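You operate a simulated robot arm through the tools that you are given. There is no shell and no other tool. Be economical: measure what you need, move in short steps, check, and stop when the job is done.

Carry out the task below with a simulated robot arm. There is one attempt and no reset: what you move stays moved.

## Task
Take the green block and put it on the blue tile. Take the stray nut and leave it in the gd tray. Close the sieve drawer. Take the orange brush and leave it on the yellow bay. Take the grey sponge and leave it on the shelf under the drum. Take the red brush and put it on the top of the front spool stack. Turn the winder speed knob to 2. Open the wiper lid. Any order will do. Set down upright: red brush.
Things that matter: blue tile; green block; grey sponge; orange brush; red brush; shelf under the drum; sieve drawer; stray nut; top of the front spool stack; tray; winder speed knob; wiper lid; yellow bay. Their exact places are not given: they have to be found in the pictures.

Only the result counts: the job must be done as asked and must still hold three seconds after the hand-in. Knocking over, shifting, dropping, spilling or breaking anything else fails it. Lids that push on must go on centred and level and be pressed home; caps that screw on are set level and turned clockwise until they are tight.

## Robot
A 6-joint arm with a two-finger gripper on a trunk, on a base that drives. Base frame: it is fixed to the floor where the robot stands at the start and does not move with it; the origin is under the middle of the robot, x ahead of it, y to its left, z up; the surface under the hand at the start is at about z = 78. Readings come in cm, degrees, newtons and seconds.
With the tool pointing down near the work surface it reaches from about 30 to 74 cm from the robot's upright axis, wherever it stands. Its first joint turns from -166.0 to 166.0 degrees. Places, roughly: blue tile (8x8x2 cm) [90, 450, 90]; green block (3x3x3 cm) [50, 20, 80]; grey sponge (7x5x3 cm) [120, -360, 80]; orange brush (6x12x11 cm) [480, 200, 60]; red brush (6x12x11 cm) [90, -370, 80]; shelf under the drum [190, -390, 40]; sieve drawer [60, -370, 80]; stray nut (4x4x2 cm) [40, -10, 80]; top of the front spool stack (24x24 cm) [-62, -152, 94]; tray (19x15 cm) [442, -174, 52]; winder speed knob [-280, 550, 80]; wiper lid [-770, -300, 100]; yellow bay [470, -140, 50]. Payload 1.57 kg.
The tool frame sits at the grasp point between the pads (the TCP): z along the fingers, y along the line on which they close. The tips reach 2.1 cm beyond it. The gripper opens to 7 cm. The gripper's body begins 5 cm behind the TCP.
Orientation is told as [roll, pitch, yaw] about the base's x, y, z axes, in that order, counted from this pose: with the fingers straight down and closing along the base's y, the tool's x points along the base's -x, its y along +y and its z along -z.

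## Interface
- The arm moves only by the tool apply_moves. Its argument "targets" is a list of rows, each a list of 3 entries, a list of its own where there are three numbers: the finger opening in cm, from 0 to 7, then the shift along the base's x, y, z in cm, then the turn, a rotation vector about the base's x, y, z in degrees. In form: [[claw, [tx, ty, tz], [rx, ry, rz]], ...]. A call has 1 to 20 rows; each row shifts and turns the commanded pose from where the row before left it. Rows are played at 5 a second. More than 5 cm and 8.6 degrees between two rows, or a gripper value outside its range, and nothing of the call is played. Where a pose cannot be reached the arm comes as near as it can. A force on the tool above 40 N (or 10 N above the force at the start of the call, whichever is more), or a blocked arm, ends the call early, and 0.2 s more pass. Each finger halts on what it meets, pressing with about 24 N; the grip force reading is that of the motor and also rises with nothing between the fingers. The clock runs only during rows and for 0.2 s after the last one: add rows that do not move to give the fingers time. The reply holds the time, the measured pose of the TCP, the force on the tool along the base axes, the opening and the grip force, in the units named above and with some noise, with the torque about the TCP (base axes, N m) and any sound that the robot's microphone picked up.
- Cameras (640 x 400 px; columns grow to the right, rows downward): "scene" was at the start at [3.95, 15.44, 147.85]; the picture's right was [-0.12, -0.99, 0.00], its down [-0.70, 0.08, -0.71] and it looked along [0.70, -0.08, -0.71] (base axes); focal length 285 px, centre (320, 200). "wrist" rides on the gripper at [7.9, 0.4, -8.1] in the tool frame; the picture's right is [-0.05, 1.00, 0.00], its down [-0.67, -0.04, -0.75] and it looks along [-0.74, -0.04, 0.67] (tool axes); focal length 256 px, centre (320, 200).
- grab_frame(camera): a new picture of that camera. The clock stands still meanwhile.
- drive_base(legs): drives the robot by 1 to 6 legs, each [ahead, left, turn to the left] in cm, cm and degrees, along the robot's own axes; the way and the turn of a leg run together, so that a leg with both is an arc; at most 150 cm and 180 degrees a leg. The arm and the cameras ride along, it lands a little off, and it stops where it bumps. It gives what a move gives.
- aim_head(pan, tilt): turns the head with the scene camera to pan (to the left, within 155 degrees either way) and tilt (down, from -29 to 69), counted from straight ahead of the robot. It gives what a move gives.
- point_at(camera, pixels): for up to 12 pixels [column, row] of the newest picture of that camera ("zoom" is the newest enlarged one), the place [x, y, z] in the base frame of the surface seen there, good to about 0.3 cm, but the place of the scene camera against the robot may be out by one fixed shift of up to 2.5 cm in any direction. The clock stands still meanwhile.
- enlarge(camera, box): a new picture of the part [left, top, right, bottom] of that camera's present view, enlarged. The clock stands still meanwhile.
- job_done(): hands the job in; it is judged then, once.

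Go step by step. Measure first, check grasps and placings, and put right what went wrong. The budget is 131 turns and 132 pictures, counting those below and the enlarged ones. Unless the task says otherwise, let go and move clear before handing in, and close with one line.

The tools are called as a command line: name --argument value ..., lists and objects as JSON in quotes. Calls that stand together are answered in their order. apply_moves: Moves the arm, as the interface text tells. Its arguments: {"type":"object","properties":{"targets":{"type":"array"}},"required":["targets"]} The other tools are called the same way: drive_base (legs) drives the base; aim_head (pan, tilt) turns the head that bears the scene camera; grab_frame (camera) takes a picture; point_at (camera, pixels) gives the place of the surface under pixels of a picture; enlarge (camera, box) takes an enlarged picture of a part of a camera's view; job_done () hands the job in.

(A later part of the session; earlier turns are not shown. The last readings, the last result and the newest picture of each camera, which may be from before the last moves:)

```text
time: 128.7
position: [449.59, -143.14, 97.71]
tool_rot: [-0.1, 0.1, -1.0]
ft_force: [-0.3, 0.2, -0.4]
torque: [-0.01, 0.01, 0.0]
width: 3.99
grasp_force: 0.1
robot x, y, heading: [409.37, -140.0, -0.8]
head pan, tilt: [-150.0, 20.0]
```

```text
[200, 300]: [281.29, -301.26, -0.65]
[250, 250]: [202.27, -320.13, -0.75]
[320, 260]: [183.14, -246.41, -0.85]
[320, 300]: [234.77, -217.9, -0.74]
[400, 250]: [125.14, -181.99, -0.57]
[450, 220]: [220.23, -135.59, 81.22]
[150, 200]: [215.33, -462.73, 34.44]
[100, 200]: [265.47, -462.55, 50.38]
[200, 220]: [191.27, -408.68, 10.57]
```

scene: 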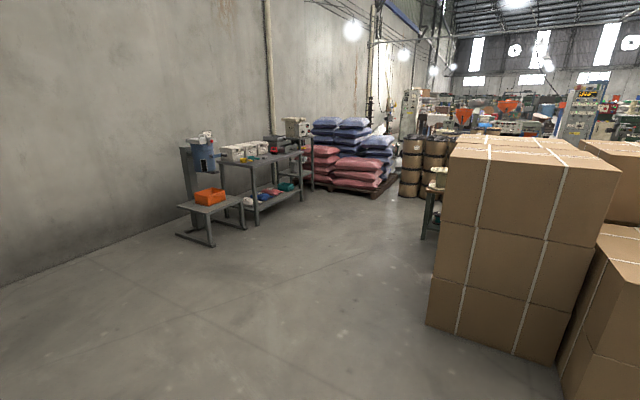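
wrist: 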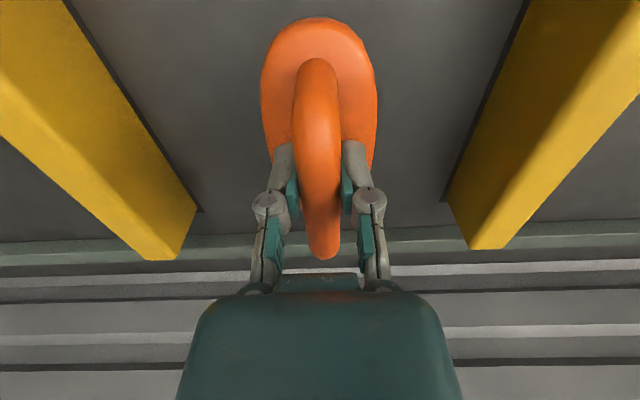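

The orange brush sits in the bay at (398,211). Next: back along the aisle to the bench at (60–150,-370), turning to face it.

drive_base --legs '[[0, -110, 0.8], [-150, 0, 0], [-145, 0, 0], [0, 0, -90], [35, 0, 0]]'

aim_head --pan 0 --tilt 40

grab_frame --camera "scene"

point_at --camera "scene" --pixels '[[320, 220], [200, 220], [400, 220], [320, 260], [100, 250], [500, 220]]'

```text
time: 153.8
position: [110.15, -322.2, 97.76]
tool_rot: [-0.1, 0.1, -91.4]
ft_force: [0.4, -0.8, -0.5]
torque: [-0.01, 0.0, -0.01]
width: 3.98
grasp_force: 0.1
robot x, y, heading: [113.58, -281.97, -91.3]
head pan, tilt: [-150.0, 20.0]
```

```text
time: 156.2
position: [110.08, -322.14, 97.75]
tool_rot: [-0.1, 0.1, -91.2]
ft_force: [0.2, -0.3, -0.1]
torque: [0.0, 0.01, 0.03]
width: 4.02
grasp_force: 0.2
robot x, y, heading: [113.44, -282.19, -91.3]
head pan, tilt: [0.0, 40.0]
```

```text
96 pictures are left
```

scene: 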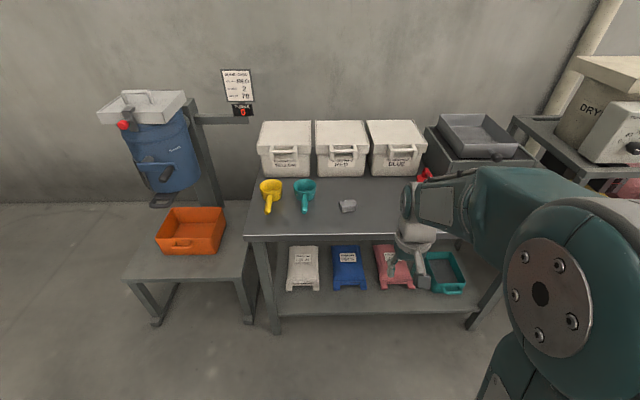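

```text
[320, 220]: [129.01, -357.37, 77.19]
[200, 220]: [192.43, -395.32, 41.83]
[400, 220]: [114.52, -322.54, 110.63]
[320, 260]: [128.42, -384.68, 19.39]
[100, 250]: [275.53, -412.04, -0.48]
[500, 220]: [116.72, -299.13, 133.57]
```

The sponge is at (347,206), the drum shelf at left with an orange bin on it. I'll zoom on both and measure.

enlarge --camera "scene" --box '[260, 160, 440, 272]'

grab_frame --camera "wrist"

enlarge --camera "scene" --box '[90, 80, 270, 320]'

point_at --camera "scene" --pixels '[[140, 270], [190, 270], [235, 270], [160, 255], [220, 252], [190, 258], [235, 240], [135, 260], [170, 210], [190, 280], [347, 205], [165, 200]]'

```text
3.56 times, centred on (350, 216) of scene
```

zoom: 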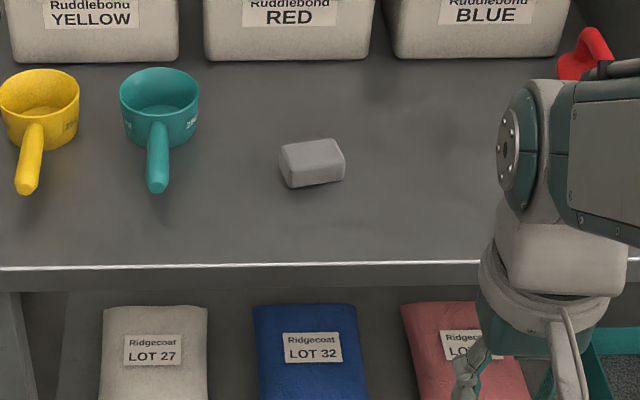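

```text
94 pictures are left
```

wrist: 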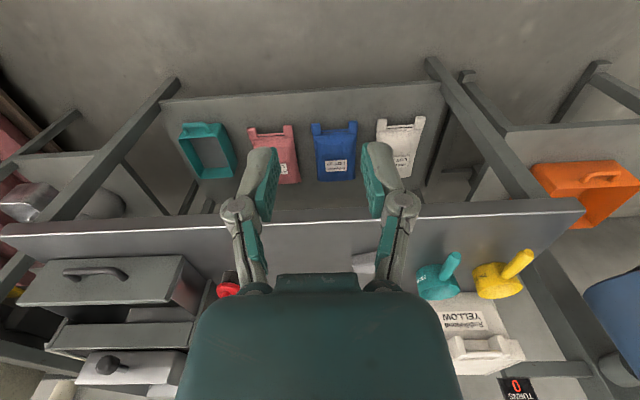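

```text
1.67 times, centred on (180, 200) of scene
```

zoom: 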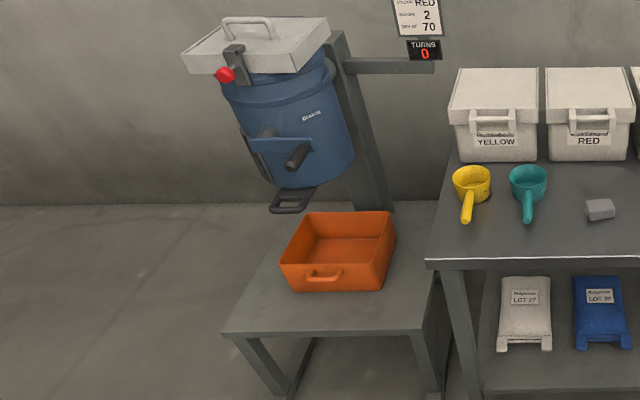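

```text
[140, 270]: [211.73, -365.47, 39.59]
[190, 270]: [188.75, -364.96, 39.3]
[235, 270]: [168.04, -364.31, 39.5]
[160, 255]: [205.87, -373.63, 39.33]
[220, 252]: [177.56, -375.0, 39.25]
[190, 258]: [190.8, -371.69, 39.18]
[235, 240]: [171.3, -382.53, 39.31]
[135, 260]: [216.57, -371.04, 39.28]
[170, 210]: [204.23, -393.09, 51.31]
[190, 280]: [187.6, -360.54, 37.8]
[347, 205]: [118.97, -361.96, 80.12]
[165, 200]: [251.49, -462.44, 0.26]
```

Sponge is at about (118,-362) and the shelf's free front strip at y≈-362 to -375. I'll drive 18 cm closer and look with the wrist camera.

drive_base --legs '[[18, 0, 1.3]]'

grab_frame --camera "wrist"

grab_frame --camera "scene"

```text
time: 157.7
position: [110.81, -340.58, 97.72]
tool_rot: [-0.2, 0.1, -90.1]
ft_force: [-0.2, -0.8, 0.6]
torque: [-0.01, -0.01, 0.02]
width: 4.01
grasp_force: 0.0
robot x, y, heading: [113.53, -300.45, -90.0]
head pan, tilt: [0.0, 40.0]
```

```text
92 pictures are left
```

wrist: 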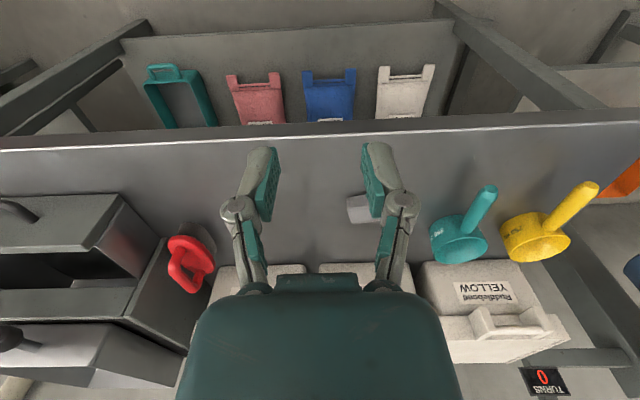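

```text
91 pictures are left
```

scene: 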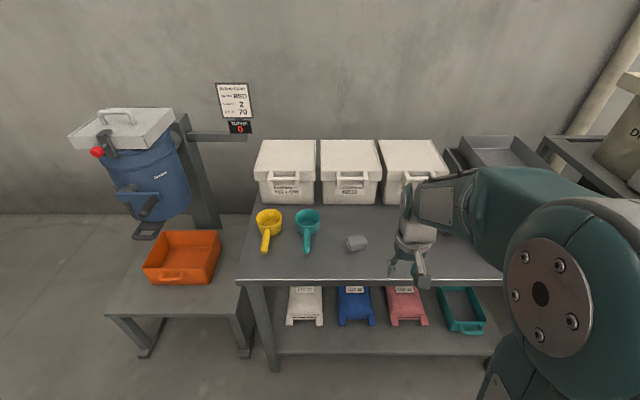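

The sponge is half hidden by a finger at wrist (360,208). I'll shift the hand over for a clear view.

apply_moves --targets '[[7, [3.5, 2, 1], [0, 0, 0]], [7, [3.5, 2, 1], [0, 0, 0]], [7, [0, 1, 0], [0, 0, 0]]]'

enlarge --camera "wrist" --box '[220, 140, 420, 265]'

point_at --camera "scene" --pixels '[[347, 238], [365, 236], [350, 251], [369, 247], [357, 243], [267, 215], [306, 218]]'

```text
time: 158.5
position: [117.69, -335.72, 99.82]
tool_rot: [-0.1, 0.1, -90.1]
ft_force: [0.7, 0.0, -0.1]
torque: [-0.01, 0.03, -0.03]
width: 6.99
grasp_force: 0.1
robot x, y, heading: [113.4, -300.64, -90.3]
head pan, tilt: [0.0, 40.0]
```

```text
3.20 times, centred on (320, 202) of wrist
```

zoom: 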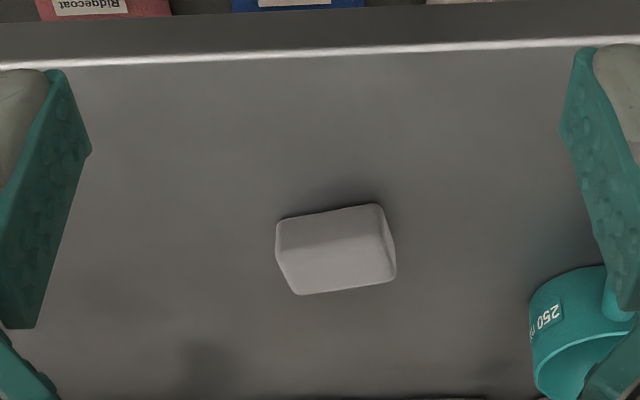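

```text
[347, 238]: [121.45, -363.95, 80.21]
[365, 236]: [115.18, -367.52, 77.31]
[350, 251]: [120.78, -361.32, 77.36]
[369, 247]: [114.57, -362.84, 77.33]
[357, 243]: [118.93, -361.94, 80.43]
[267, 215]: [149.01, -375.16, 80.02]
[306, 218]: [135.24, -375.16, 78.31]
```

point_at --camera "zoom" --pixels '[[282, 247], [380, 232], [393, 277], [298, 290], [340, 260], [330, 222], [383, 210], [280, 222], [200, 200]]'

```text
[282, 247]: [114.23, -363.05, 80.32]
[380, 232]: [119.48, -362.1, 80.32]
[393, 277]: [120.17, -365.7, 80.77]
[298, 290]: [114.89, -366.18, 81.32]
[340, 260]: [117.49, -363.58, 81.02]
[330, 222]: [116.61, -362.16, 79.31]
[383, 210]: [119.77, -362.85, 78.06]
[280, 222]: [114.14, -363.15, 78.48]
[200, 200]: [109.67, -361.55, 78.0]
```

Sponge centre (117.2,-364.2), long axis about 10° from x. I'll turn the hand -80° so it closes across the 5 cm side, move above, and look.

apply_moves --targets '[[7, [0, -3, 0], [0, 0, -8]], [7, [0, -3, 0], [0, 0, -8]], [7, [0, -3, 0], [0, 0, -8]], [7, [0, -3, 0], [0, 0, -8]], [7, [0, -3, 0], [0, 0, -8]], [7, [0, -3, 0], [0, 0, -8]], [7, [0, -3, 0], [0, 0, -8]], [7, [0, -3, 0], [0, 0, -8]], [7, [0, -3, 0], [0, 0, -8]], [7, [-0.5, -1.5, 0], [0, 0, -8]], [7, [0, 0, -4], [0, 0, 0]], [7, [0, 0, -4], [0, 0, 0]], [7, [0, 0, 0], [0, 0, 0]]]'

grab_frame --camera "wrist"

```text
time: 161.3
position: [117.38, -364.08, 91.75]
tool_rot: [0.0, -0.1, -170.1]
ft_force: [-0.8, 0.2, 0.3]
torque: [-0.04, 0.0, 0.02]
width: 7.03
grasp_force: 0.1
robot x, y, heading: [113.44, -300.35, -90.1]
head pan, tilt: [0.0, 40.0]
```

```text
89 pictures are left
```

wrist: 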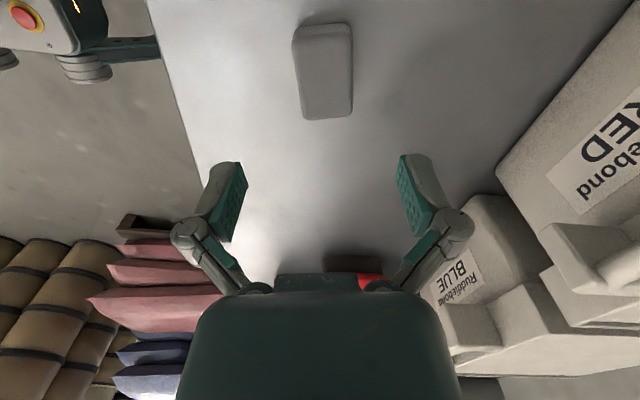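

Well aligned (sponge centred at column 323). Check the bins' front face before lowering.

point_at --camera "wrist" --pixels '[[500, 175], [470, 230], [560, 170], [440, 265]]'

```text
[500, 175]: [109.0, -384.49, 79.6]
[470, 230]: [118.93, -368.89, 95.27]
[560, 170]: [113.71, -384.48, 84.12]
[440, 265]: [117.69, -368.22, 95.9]
```

Bins are 20 cm away in y, so it's safe. Lower and grip.

apply_moves --targets '[[7, [0, 0, -4.5], [0, 0, 0]], [7, [0, 0, -4], [0, 0, 0]], [7, [0, 0, -2.5], [0, 0, 0]], [7, [0, 0, 0], [0, 0, 0]], [3.5, [0, 0, 0], [0, 0, 0]], [3.5, [0, 0, 0], [0, 0, 0]], [3.5, [0, 0, 0], [0, 0, 0]], [3.5, [0, 0, 4], [0, 0, 0]], [3.5, [0, 0, 4.9], [0, 0, 0]], [3.5, [0, 0, 4.9], [0, 0, 0]], [3.5, [0, 0, 0], [0, 0, 0]]]'

grab_frame --camera "wrist"

```text
time: 163.7
position: [117.19, -364.08, 94.68]
tool_rot: [0.0, 0.0, -170.1]
ft_force: [0.3, -0.2, 0.4]
torque: [0.01, -0.02, -0.02]
width: 4.1
grasp_force: 24.1
robot x, y, heading: [113.47, -300.09, -90.0]
head pan, tilt: [0.0, 40.0]
```

```text
88 pictures are left
```

wrist: 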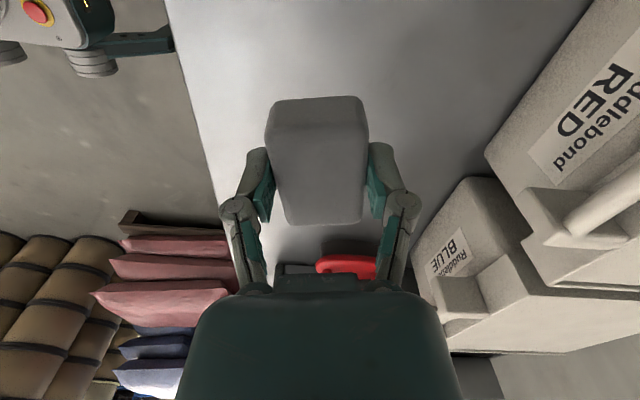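

Sponge held (4.1). Retract a bit, strafe left to the drum shelf, step forward and look.

apply_moves --targets '[[3.5, [0, 4.5, 1], [0, 0, 0]], [3.5, [0, 4.5, 1], [0, 0, 0]], [3.5, [0, 4.5, 1], [0, 0, 0]], [3.5, [0, 4.5, 1], [0, 0, 0]]]'

drive_base --legs '[[0, 76, 0], [8, 0, 0]]'

aim_head --pan 10 --tilt 55

grab_frame --camera "scene"

grab_frame --camera "wrist"

```text
time: 164.7
position: [117.13, -346.01, 98.69]
tool_rot: [-0.1, 0.0, -170.1]
ft_force: [0.1, -1.1, 0.2]
torque: [-0.01, 0.01, 0.01]
width: 4.12
grasp_force: 23.9
robot x, y, heading: [113.69, -300.1, -90.1]
head pan, tilt: [0.0, 40.0]
```

```text
time: 169.4
position: [191.97, -354.43, 98.72]
tool_rot: [0.0, 0.1, -170.6]
ft_force: [0.1, 0.1, -0.1]
torque: [-0.04, -0.01, 0.0]
width: 4.08
grasp_force: 23.9
robot x, y, heading: [188.85, -308.62, -90.3]
head pan, tilt: [0.0, 40.0]
```

```text
time: 170.2
position: [192.06, -354.43, 98.53]
tool_rot: [-0.1, 0.1, -170.6]
ft_force: [-1.0, 0.0, -0.5]
torque: [0.01, -0.02, -0.01]
width: 4.09
grasp_force: 23.7
robot x, y, heading: [188.98, -308.58, -90.6]
head pan, tilt: [10.0, 55.0]
```

```text
87 pictures are left
```

scene: 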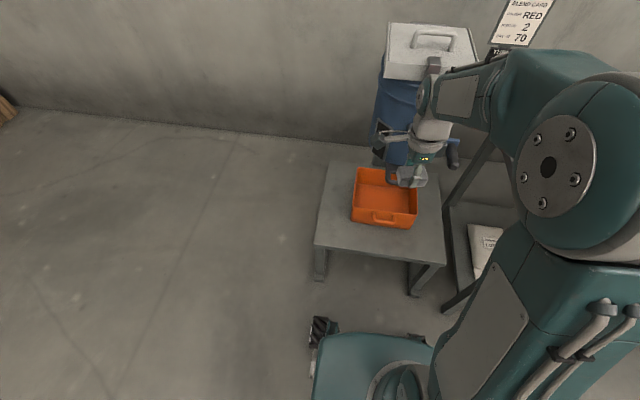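

```text
86 pictures are left
```

wrist: 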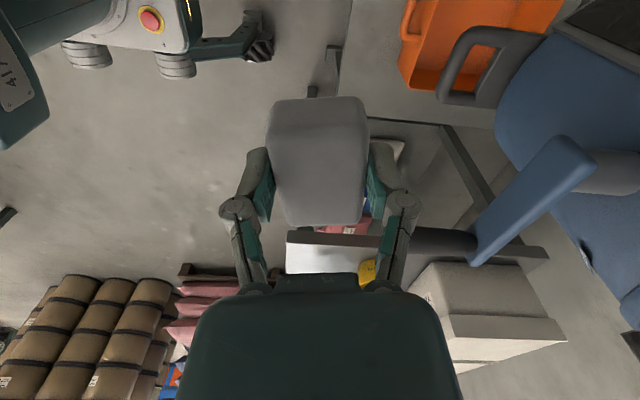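

The drum's handles overhang the shelf; I'll measure handles, bin and shelf edges.

point_at --camera "wrist" --pixels '[[455, 60], [500, 40], [480, 95], [530, 190], [475, 250], [405, 80], [360, 60], [345, 20], [375, 110], [590, 160], [410, 20]]'

point_at --camera "scene" --pixels '[[385, 222], [335, 215], [330, 240], [400, 248], [425, 245], [430, 220], [330, 190], [418, 200], [355, 200], [452, 155], [395, 235]]'

enlarge --camera "scene" --box '[300, 20, 500, 300]'

```text
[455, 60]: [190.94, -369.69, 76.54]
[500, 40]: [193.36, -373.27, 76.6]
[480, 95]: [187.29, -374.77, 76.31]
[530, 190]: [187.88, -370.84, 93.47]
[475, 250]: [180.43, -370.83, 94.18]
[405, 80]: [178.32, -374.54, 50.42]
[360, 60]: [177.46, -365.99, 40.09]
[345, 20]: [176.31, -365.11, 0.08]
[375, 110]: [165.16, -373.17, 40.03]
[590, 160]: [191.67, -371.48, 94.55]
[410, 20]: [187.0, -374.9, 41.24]
```

```text
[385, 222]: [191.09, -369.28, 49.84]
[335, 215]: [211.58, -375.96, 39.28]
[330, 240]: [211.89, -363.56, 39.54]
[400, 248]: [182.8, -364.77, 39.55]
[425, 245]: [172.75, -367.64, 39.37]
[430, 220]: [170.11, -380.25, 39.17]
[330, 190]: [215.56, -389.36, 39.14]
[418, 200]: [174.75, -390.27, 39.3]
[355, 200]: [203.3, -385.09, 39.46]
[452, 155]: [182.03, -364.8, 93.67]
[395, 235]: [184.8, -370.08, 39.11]
```

```text
1.43 times, centred on (400, 160) of scene
```

zoom: 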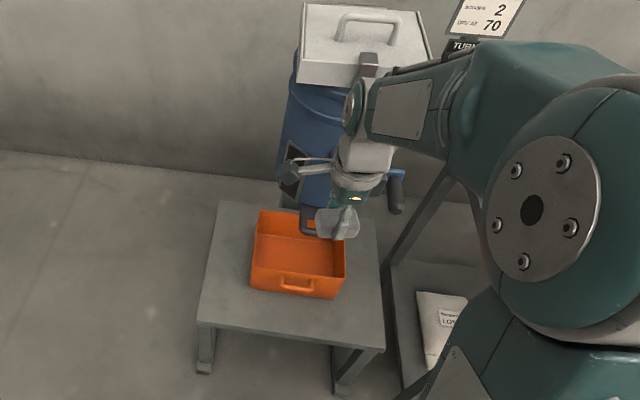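

The crank and drum handles occupy x≈178–195; the front-left corner of the shelf near (208,-367) is free. I'll strafe 16 cm left and check the drum's left side.

drive_base --legs '[[0, 16, 0.5]]'

grab_frame --camera "wrist"

aim_head --pan 5 --tilt 50

grab_frame --camera "scene"

```text
time: 171.6
position: [207.98, -354.53, 98.65]
tool_rot: [-0.1, 0.1, -170.1]
ft_force: [0.2, 0.2, -0.1]
torque: [-0.02, -0.01, -0.02]
width: 4.08
grasp_force: 24.2
robot x, y, heading: [204.8, -309.07, -90.1]
head pan, tilt: [10.0, 55.0]
```

```text
84 pictures are left
```

wrist: 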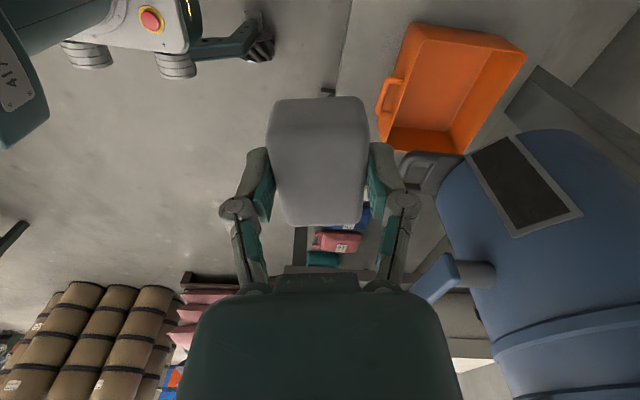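

```text
time: 172.2
position: [207.9, -354.53, 98.47]
tool_rot: [-0.1, 0.2, -170.2]
ft_force: [-0.1, 1.0, -0.2]
torque: [-0.03, 0.03, -0.02]
width: 4.08
grasp_force: 24.2
robot x, y, heading: [204.36, -308.91, -90.0]
head pan, tilt: [5.0, 50.0]
```

```text
83 pictures are left
```

scene: 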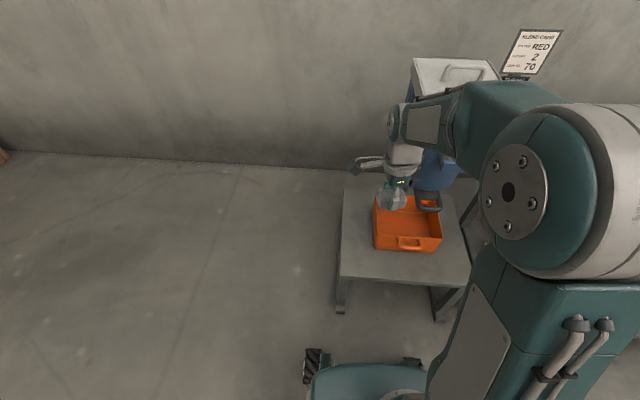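

point_at --camera "wrist" --pixels '[[455, 150], [440, 190], [400, 40], [413, 28], [350, 40], [360, 20], [485, 190], [420, 170], [450, 280], [520, 30]]'

point_at --camera "scene" --pixels '[[375, 240], [345, 270], [345, 230], [365, 270], [378, 210], [345, 200]]'

```text
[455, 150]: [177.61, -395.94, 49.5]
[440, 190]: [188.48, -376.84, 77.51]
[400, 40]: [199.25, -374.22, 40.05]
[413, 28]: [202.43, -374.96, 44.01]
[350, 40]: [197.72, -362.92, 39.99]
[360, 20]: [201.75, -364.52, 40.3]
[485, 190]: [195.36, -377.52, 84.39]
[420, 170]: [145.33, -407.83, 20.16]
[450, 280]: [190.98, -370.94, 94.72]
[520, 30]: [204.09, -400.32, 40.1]
```

```text
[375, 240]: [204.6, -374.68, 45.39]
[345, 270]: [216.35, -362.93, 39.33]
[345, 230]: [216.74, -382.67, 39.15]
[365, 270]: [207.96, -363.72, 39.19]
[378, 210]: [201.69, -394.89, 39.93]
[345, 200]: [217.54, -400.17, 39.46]
```

Clear spot confirmed: (209.5,-369), shelf at z=40.0. Move over and lower.

apply_moves --targets '[[3.5, [0.5, -4.8, 0], [0, 0, 0]], [3.5, [0.5, -4.8, 0], [0, 0, 0]], [3.5, [0.5, -4.8, 0], [0, 0, 0]], [3.5, [0, 0, -4.9], [0, 0, 0]], [3.5, [0, 0, -4.9], [0, 0, 0]], [3.5, [0, 0, -4.9], [0, 0, 0]], [3.5, [0, 0, -4.9], [0, 0, 0]], [3.5, [0, 0, -4.9], [0, 0, 0]], [3.5, [0, 0, -4.9], [0, 0, 0]], [3.5, [0, 0, -4.9], [0, 0, 0]], [3.5, [0, 0, -4.9], [0, 0, 0]], [3.5, [0, 0, -4.9], [0, 0, 0]], [3.5, [0, 0, 0], [0, 0, 0]]]'

grab_frame --camera "wrist"

```text
time: 175.1
position: [209.92, -369.27, 54.25]
tool_rot: [-0.1, -0.1, -170.0]
ft_force: [0.3, 0.0, -0.5]
torque: [-0.01, 0.01, 0.01]
width: 4.07
grasp_force: 24.3
robot x, y, heading: [204.47, -308.6, -89.9]
head pan, tilt: [5.0, 50.0]
```

```text
82 pictures are left
```

wrist: 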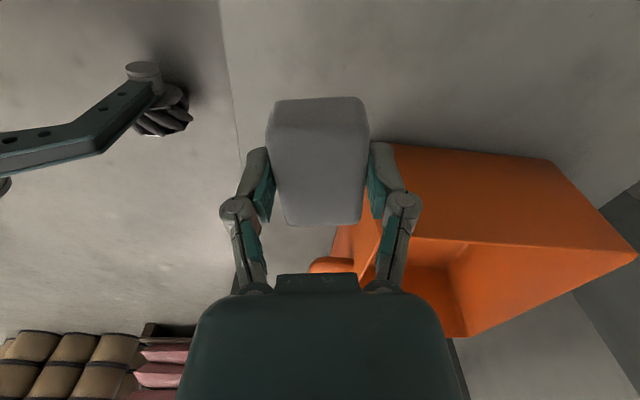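

Clear of the bin. Lower to contact.

apply_moves --targets '[[3.5, [0, 0, -4.5], [0, 0, 0]], [3.5, [0, 0, -4], [0, 0, 0]], [3.5, [0, 0, -2], [0, 0, 0]], [3.5, [0, 0, -0.5], [0, 0, 0]], [3.5, [0, 0, -0.4], [0, 0, 0]], [3.5, [0, 0, 0], [0, 0, 0]]]'

```text
time: 176.4
position: [209.86, -368.74, 43.04]
tool_rot: [-0.1, -0.1, -169.9]
ft_force: [-0.4, 0.5, 0.5]
torque: [0.0, -0.02, -0.02]
width: 4.08
grasp_force: 24.2
robot x, y, heading: [204.9, -308.63, -90.1]
head pan, tilt: [5.0, 50.0]
```

apply_moves --targets '[[3.5, [0, 0, -0.3], [0, 0, 0]], [3.5, [0, 0, 0], [0, 0, 0]], [5.3, [0, 0, 0], [0, 0, 0]], [5.3, [0, 0, 0], [0, 0, 0]], [5.3, [0, 0, 3], [0, 0, 0]], [5.3, [0, 0, 4.9], [0, 0, 0]], [5.3, [0, 0, 4.9], [0, 0, 0]], [5.3, [0, 0, 4.9], [0, 0, 0]], [5.3, [0, 0, 4.9], [0, 0, 0]], [5.3, [0, 0, 4.9], [0, 0, 0]], [5.3, [0, 0, 4.9], [0, 0, 0]], [5.3, [0, 0, 4.9], [0, 0, 0]], [5.3, [0, 0, 4.9], [0, 0, 0]], [5.3, [0, 4, 2.9], [0, 0, 0]], [5.3, [0, 4, 2.9], [0, 0, 0]], [5.3, [0, 4, 2.9], [0, 0, 0]], [5.3, [0, 4, 2.9], [0, 0, 0]]]'

grab_frame --camera "wrist"

grab_frame --camera "scene"

```text
time: 180.1
position: [209.91, -353.03, 96.75]
tool_rot: [-0.2, 0.0, -169.9]
ft_force: [0.5, -0.3, 0.4]
torque: [0.03, 0.0, 0.0]
width: 5.31
grasp_force: 0.1
robot x, y, heading: [204.55, -308.92, -90.3]
head pan, tilt: [5.0, 50.0]
```

```text
81 pictures are left
```

wrist: 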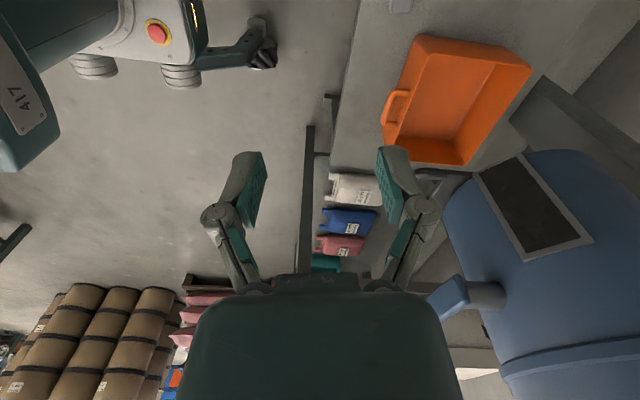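

```text
80 pictures are left
```

scene: 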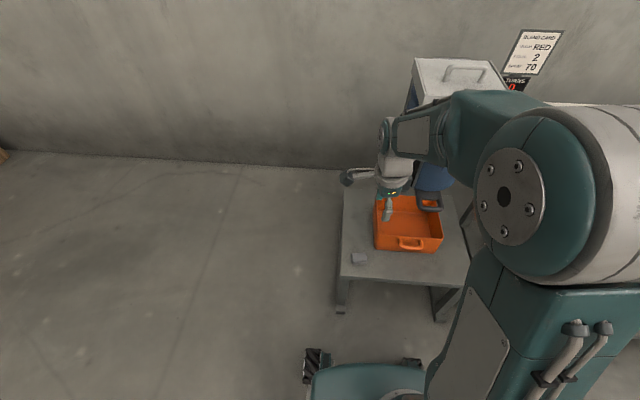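

The sponge rests on the shelf at (359,258). Now re-align the hand and drive to the sieve drawer and red brush at x≈60–90.

apply_moves --targets '[[7, [0, 1, 1], [0, 0, 8]], [7, [0, 1, 1], [0, 0, 8]], [7, [0, 1, 1], [0, 0, 8]], [7, [0, 1, 0], [0, 0, 8]], [7, [0, 1, 0], [0, 0, 8]], [7, [0, 0, 0], [0, 0, 8]], [7, [0, 0, 0], [0, 0, 8]], [7, [0, 0, 0], [0, 0, 8]], [7, [0, 0, 0], [0, 0, 8]], [7, [0, 0, 0], [0, 0, 8]]]'

drive_base --legs '[[-8, 0, 0], [0, -130, 0.2]]'

aim_head --pan 10 --tilt 45

grab_frame --camera "scene"

grab_frame --camera "wrist"

```text
time: 182.2
position: [209.89, -347.94, 99.63]
tool_rot: [-0.1, 0.1, -89.9]
ft_force: [-0.7, -0.7, -0.1]
torque: [0.0, 0.01, -0.01]
width: 7.0
grasp_force: 0.1
robot x, y, heading: [204.52, -308.73, -89.9]
head pan, tilt: [5.0, 50.0]
```

```text
time: 189.5
position: [77.99, -339.71, 99.62]
tool_rot: [-0.1, 0.0, -90.3]
ft_force: [0.1, -0.5, -0.6]
torque: [0.03, 0.02, -0.01]
width: 7.03
grasp_force: 0.0
robot x, y, heading: [72.54, -300.33, -90.1]
head pan, tilt: [5.0, 50.0]
```

```text
time: 190.2
position: [78.0, -339.76, 99.75]
tool_rot: [-0.2, 0.0, -90.2]
ft_force: [-0.1, -0.2, -1.1]
torque: [0.04, 0.0, 0.01]
width: 7.01
grasp_force: 0.0
robot x, y, heading: [72.81, -300.46, -90.1]
head pan, tilt: [10.0, 45.0]
```

```text
79 pictures are left
```

scene: 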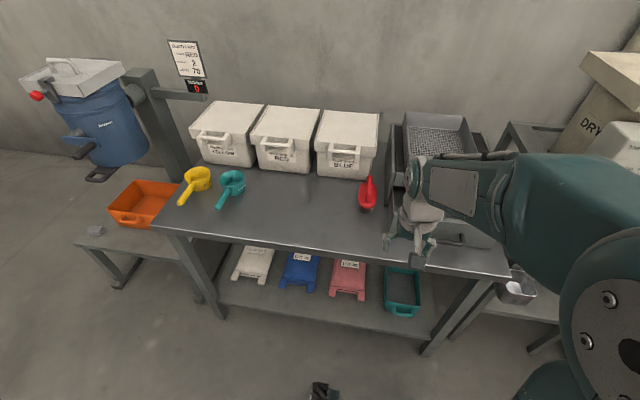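

```text
78 pictures are left
```

wrist: 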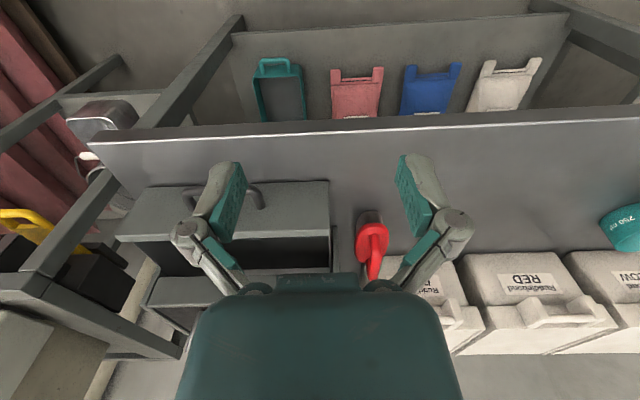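

The drawer front with its handle is at wrist (255,190), open towards us; the red brush is at (370,245). I'll measure.

point_at --camera "wrist" --pixels '[[150, 190], [290, 185], [325, 185], [262, 190], [300, 215], [300, 270], [160, 250], [370, 235], [358, 220], [372, 270], [325, 230], [260, 205]]'

enlarge --camera "wrist" --box '[90, 150, 410, 350]'

enlarge --camera "scene" --box '[330, 100, 530, 280]'

point_at --camera "scene" --pixels '[[371, 180], [369, 195], [362, 200], [367, 209], [373, 200], [405, 130], [465, 130], [440, 235], [480, 240], [405, 170], [470, 218]]'

```text
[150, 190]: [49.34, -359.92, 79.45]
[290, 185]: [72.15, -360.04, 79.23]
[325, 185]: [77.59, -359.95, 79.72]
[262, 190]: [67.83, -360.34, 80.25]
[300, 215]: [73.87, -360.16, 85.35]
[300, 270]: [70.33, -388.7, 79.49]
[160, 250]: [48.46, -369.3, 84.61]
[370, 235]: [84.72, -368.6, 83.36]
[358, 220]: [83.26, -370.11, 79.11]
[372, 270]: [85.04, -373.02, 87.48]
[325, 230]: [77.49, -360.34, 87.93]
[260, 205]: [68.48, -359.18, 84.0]
```

```text
2.00 times, centred on (250, 250) of wrist
```

zoom: 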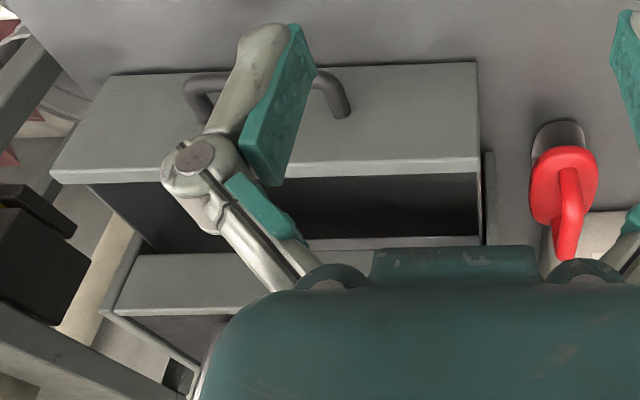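

```text
2.22 times, centred on (430, 190) of scene
```

zoom: 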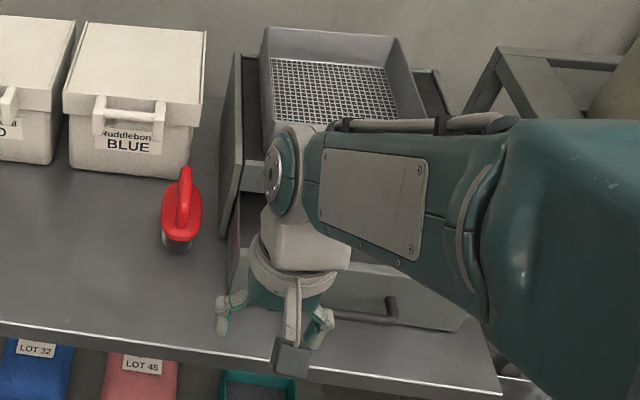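

```text
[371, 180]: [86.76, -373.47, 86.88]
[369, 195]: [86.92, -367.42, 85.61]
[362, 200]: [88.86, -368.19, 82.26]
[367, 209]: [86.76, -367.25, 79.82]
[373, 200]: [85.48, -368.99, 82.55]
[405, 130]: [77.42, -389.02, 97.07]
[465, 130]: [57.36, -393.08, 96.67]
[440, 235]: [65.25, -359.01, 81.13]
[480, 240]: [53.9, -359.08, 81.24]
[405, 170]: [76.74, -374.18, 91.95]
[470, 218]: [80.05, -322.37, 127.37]
```

The drawer front is at y≈-360 (x 49–78, z 79–88) with the handle at x≈58–68. I'll tilt the hand forward 40°, fingers closed, and approach the panel beside the handle at x≈53.5.

apply_moves --targets '[[3, [-4.5, 0, 0], [-8, 0, 0]], [0, [-4.5, 0, 0], [-8, 0, 0]], [0, [-4.5, 0, 0], [-8, 0, 0]], [0, [-4.5, 0, 0], [-8, 0, 0]], [0, [-4.5, 0, 0], [-8, 0, 0]], [0, [-2, -3, -3], [0, 0, 0]], [0, [0, -3, -3.5], [0, 0, 0]], [0, [0, -3, -3.5], [0, 0, 0]], [0, [0, -2, -2.5], [0, 0, 0]], [0, [0, 0, -2], [0, 0, 0]], [0, [0, 0, 0], [0, 0, 0]]]'

grab_frame --camera "wrist"

grab_frame --camera "scene"

```text
time: 192.6
position: [53.33, -350.58, 85.29]
tool_rot: [0.1, -40.0, -90.2]
ft_force: [-0.6, -0.3, -0.2]
torque: [-0.01, -0.02, -0.04]
width: 0.0
grasp_force: 24.0
robot x, y, heading: [72.93, -300.59, -90.3]
head pan, tilt: [10.0, 45.0]
```

```text
75 pictures are left
```

wrist: 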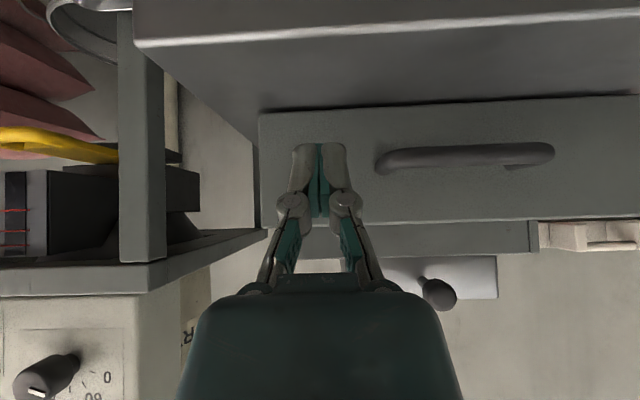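

```text
74 pictures are left
```

scene: 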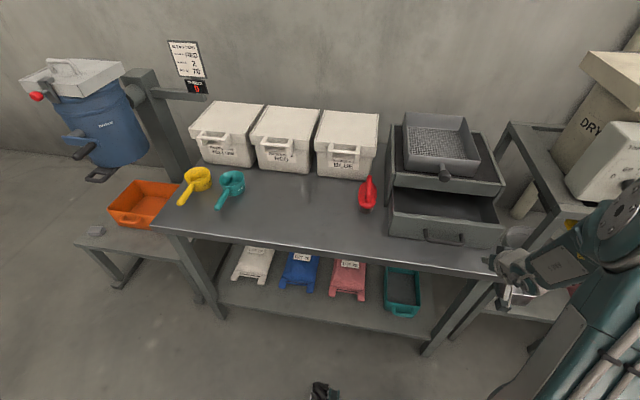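

Clear view: the drawer sits below a body lip near (450,190), with a knob at (446,172). Measure the lip, then push.

point_at --camera "scene" --pixels '[[446, 176], [430, 187], [480, 192], [450, 200], [420, 230], [490, 242], [395, 190], [395, 160], [392, 205], [505, 185]]'

enlarge --camera "scene" --box '[360, 100, 540, 260]'

apply_moves --targets '[[0, [0, -3, 0], [0, 0, 0]], [0, [0, -3, 0], [0, 0, 0]], [0, [0, -2, 0], [0, 0, 0]], [0, [0, -2, 0], [0, 0, 0]], [0, [0, -2, 0], [0, 0, 0]], [0, [0, 0, 0], [0, 0, 0]]]'

```text
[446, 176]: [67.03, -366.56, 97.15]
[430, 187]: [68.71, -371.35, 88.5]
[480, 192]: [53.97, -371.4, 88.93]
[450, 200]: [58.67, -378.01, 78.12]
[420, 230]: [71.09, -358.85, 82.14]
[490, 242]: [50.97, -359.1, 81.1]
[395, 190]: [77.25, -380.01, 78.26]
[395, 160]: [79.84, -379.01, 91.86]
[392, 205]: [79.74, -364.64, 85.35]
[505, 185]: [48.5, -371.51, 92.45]
```

```text
2.50 times, centred on (450, 180) of scene
```

zoom: 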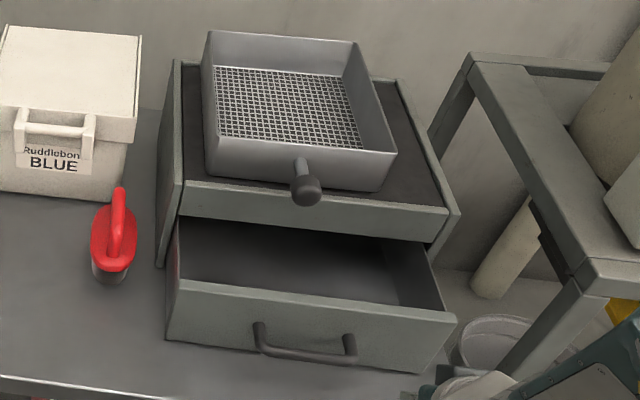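

```text
time: 194.0
position: [53.15, -362.63, 85.13]
tool_rot: [0.0, -40.0, -90.3]
ft_force: [-0.3, 0.9, -0.3]
torque: [0.0, 0.01, 0.02]
width: 0.0
grasp_force: 28.4
robot x, y, heading: [72.78, -300.23, -90.1]
head pan, tilt: [10.0, 45.0]
```

The drawer slides with little force. The lip is at about y=-372.4; push on another 8.5 cm until it seats.

apply_moves --targets '[[0, [0, -2, 0], [0, 0, 0]], [0, [0, -2, 0], [0, 0, 0]], [0, [0, -2, 0], [0, 0, 0]], [0, [0, -1, 0], [0, 0, 0]], [0, [0, -1, 0], [0, 0, 0]], [0, [0, -0.5, 0], [0, 0, 0]], [0, [0, -0.5, 0], [0, 0, 0]], [0, [0, -0.5, 0], [0, 0, 0]], [0, [0, -0.5, 0], [0, 0, 0]], [0, [0, 0, 0], [0, 0, 0]]]'

enlarge --camera "scene" --box '[360, 100, 540, 260]'

```text
time: 195.2
position: [53.27, -370.32, 85.23]
tool_rot: [0.3, -39.6, -90.3]
ft_force: [1.5, 15.4, 8.8]
torque: [-0.02, -0.03, 0.03]
width: 0.61
grasp_force: 28.2
robot x, y, heading: [72.77, -300.72, -90.1]
head pan, tilt: [10.0, 45.0]
stopped in row 6: the force on the tool passed its limit at 50 N (the readings are from after the stop); the commanded pose is now the measured one
```

```text
2.50 times, centred on (450, 180) of scene
```

zoom: 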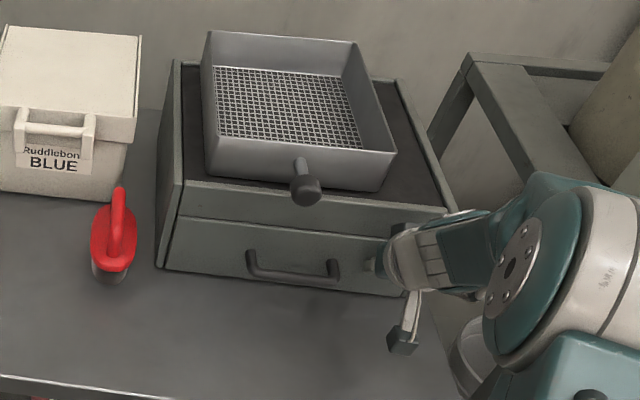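

The drawer is flush. Back off, untilt, and view the red brush.

apply_moves --targets '[[0, [0, 4, 0], [0, 0, 0]], [0, [0, 4.5, 1], [0, 0, 0]], [0, [0, 4.5, 2], [8, 0, 0]], [2, [3, 3, 2], [8, 0, 0]], [5, [4, 2, 2], [8, 0, 0]], [7, [4.5, 1, 2], [8, 0, 0]], [7, [4.5, 1, 2], [7.6, 0, 0]], [7, [4.5, 1, 1], [0, 0, 0]], [7, [4.5, 2, 1], [0, 0, 0]], [7, [4.5, 2, 1], [0, 0, 0]], [7, [2, 2, 0], [0, 0, 0]]]'

grab_frame --camera "wrist"

enlarge --camera "scene" --box '[360, 100, 540, 260]'

```text
refused: row 6 steps farther than a row can; nothing moved
```

```text
71 pictures are left
```

wrist: 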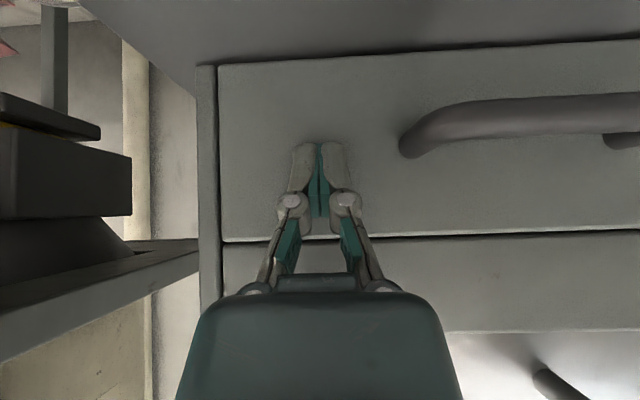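

```text
2.50 times, centred on (450, 180) of scene
```

zoom: 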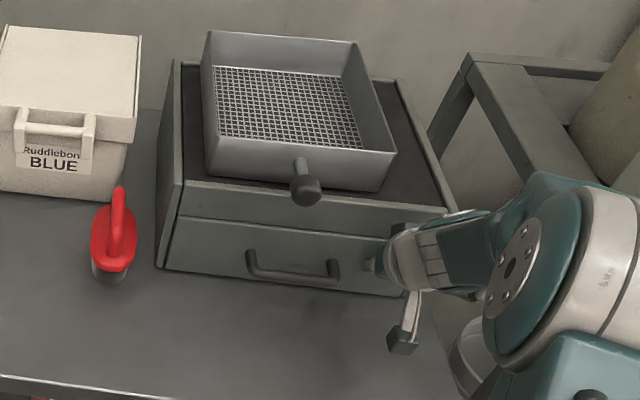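

Same plan with slightly smaller steps.

apply_moves --targets '[[0, [0, 4, 0], [0, 0, 0]], [0, [0, 4.5, 1], [0, 0, 0]], [0, [0, 4, 2], [8, 0, 0]], [2, [3, 3, 2], [8, 0, 0]], [5, [4, 2, 2], [8, 0, 0]], [7, [4.2, 1, 2], [8, 0, 0]], [7, [4.2, 1, 2], [7.6, 0, 0]], [7, [4.5, 1, 1], [0, 0, 0]], [7, [4.3, 2, 1], [0, 0, 0]], [7, [4.3, 2, 1], [0, 0, 0]], [7, [3, 2, 0], [0, 0, 0]]]'

grab_frame --camera "wrist"

enlarge --camera "wrist" --box '[240, 150, 400, 310]'

```text
time: 197.7
position: [85.04, -343.52, 99.29]
tool_rot: [0.0, 0.0, -90.3]
ft_force: [-0.3, -1.1, -0.2]
torque: [-0.02, 0.0, 0.03]
width: 7.01
grasp_force: 0.0
robot x, y, heading: [72.43, -300.57, -90.0]
head pan, tilt: [10.0, 45.0]
```

```text
69 pictures are left
```

wrist: 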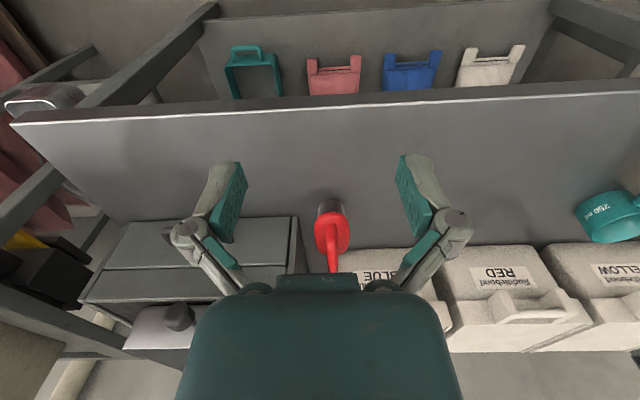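

```text
2.50 times, centred on (320, 230) of wrist
```

zoom: 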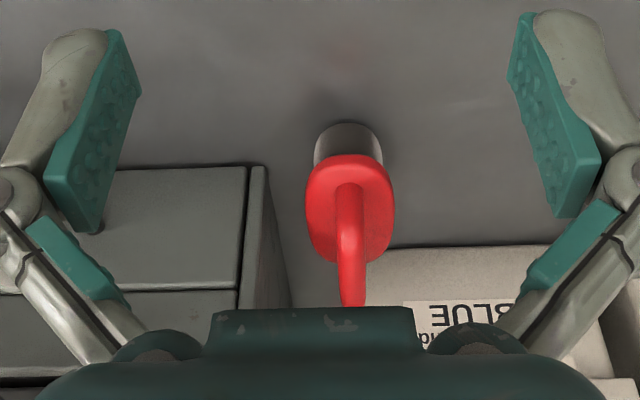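

point_at --camera "zoom" --pixels '[[350, 190], [350, 220], [351, 250], [352, 280], [352, 300], [315, 200], [388, 200], [348, 160], [322, 240], [348, 150]]'

point_at --camera "scene" --pixels '[[371, 178], [369, 190], [368, 203]]'

```text
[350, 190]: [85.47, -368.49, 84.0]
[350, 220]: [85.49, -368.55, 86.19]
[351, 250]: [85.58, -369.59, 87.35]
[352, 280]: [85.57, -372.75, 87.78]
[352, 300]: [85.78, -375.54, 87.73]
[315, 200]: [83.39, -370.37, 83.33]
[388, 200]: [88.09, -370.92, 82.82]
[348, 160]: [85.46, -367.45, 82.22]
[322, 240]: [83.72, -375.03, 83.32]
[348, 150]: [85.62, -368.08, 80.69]
```

```text
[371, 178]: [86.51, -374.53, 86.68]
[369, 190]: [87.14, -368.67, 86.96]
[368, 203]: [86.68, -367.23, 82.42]
```

Handle at x=85.6, y≈-368.5 to -377, top z=88. It's near reach limit, so I'll shift the base 12 left and 4 ahead, then hover over the handle with a narrower opening.

drive_base --legs '[[4, 12, 0]]'

grab_frame --camera "wrist"

```text
time: 198.9
position: [96.38, -347.66, 99.35]
tool_rot: [0.2, -0.2, -90.4]
ft_force: [-0.8, 0.6, 0.5]
torque: [-0.04, 0.01, 0.0]
width: 7.02
grasp_force: 0.2
robot x, y, heading: [84.56, -304.95, -90.3]
head pan, tilt: [10.0, 45.0]
```

```text
67 pictures are left
```

wrist: 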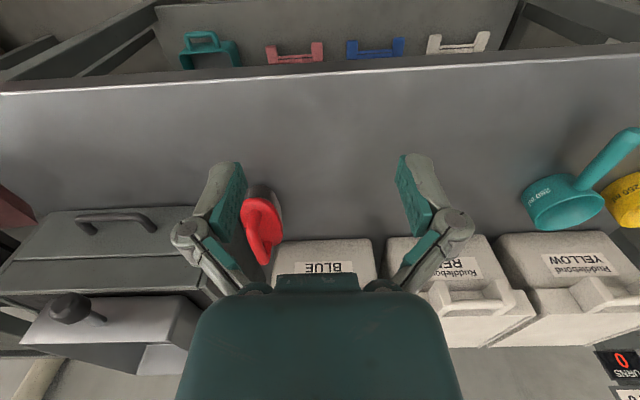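

Move above the handle at (85.6,-372.5), opening 4, z≈97.

apply_moves --targets '[[4, [-4, -2, 0], [0, 0, 0]], [4, [-4, -2, 0], [0, 0, 0]], [4, [-2.7, -3, 0], [0, 0, 0]], [4, [0, -4.5, 0], [0, 0, 0]], [4, [0, -4.5, 0], [0, 0, 0]], [4, [0, -4.5, 0], [0, 0, 0]], [4, [0, -4.4, 0], [0, 0, 0]], [4, [0, 0, -2.5], [0, 0, 0]], [4, [0, 0, 0], [0, 0, 0]]]'

grab_frame --camera "wrist"

enlarge --camera "scene" --box '[240, 120, 560, 320]'

```text
time: 200.9
position: [86.12, -372.47, 96.64]
tool_rot: [0.0, -0.1, -90.3]
ft_force: [-0.2, -0.3, -0.2]
torque: [0.01, -0.04, 0.02]
width: 4.0
grasp_force: 0.0
robot x, y, heading: [84.35, -304.6, -90.6]
head pan, tilt: [10.0, 45.0]
```

```text
66 pictures are left
```

wrist: 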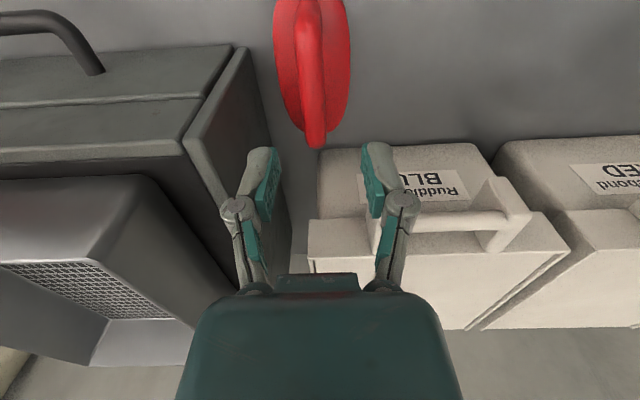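

```text
2.00 times, centred on (400, 220) of scene
```

zoom: 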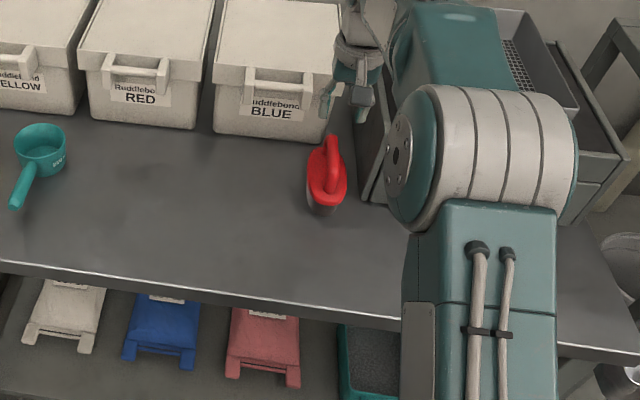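

Handle is about 0.5 cm left of centre. Check sieve side plate clearance before lowering.

point_at --camera "wrist" --pixels '[[245, 55], [240, 90], [265, 140], [212, 135], [250, 200], [313, 60], [315, 110], [375, 220]]'

```text
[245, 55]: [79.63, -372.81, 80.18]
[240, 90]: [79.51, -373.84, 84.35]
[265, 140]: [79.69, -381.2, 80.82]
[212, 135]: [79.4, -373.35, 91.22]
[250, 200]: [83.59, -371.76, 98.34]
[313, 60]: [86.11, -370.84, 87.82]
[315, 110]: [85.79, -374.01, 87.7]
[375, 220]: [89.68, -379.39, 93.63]
```

Plate at x=79.7, fine. Lower to z=86.1 and grip.

apply_moves --targets '[[4, [-0.2, -0.1, -4], [0, 0, 0]], [4, [0, 0, -4], [0, 0, 0]], [4, [0, 0, -2.5], [0, 0, 0]], [4, [0, 0, 0], [0, 0, 0]], [0.5, [0, 0, 0], [0, 0, 0]], [0.5, [0, 0, 0], [0, 0, 0]], [0.5, [0, 0, 0], [0, 0, 0]], [0.5, [0, 0, 2], [0, 0, 0]], [0.5, [0, 0, 2], [0, 0, 0]], [0.5, [0, 0, 0], [0, 0, 0]]]'

grab_frame --camera "wrist"

```text
time: 203.1
position: [86.27, -372.72, 90.12]
tool_rot: [-0.2, -0.1, -90.3]
ft_force: [-1.1, -0.4, -2.1]
torque: [0.01, 0.0, -0.01]
width: 1.6
grasp_force: 24.1
robot x, y, heading: [84.7, -304.73, -90.0]
head pan, tilt: [10.0, 45.0]
```

```text
64 pictures are left
```

wrist: 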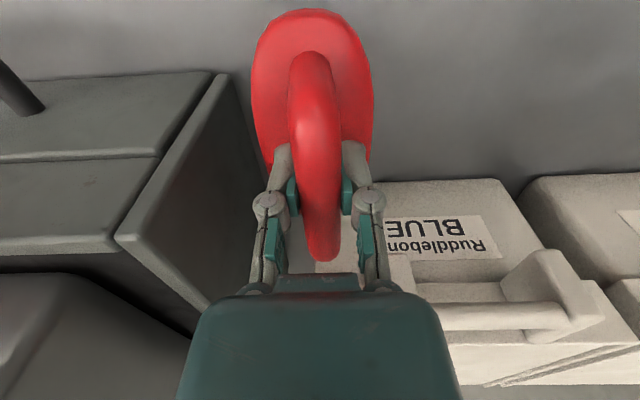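

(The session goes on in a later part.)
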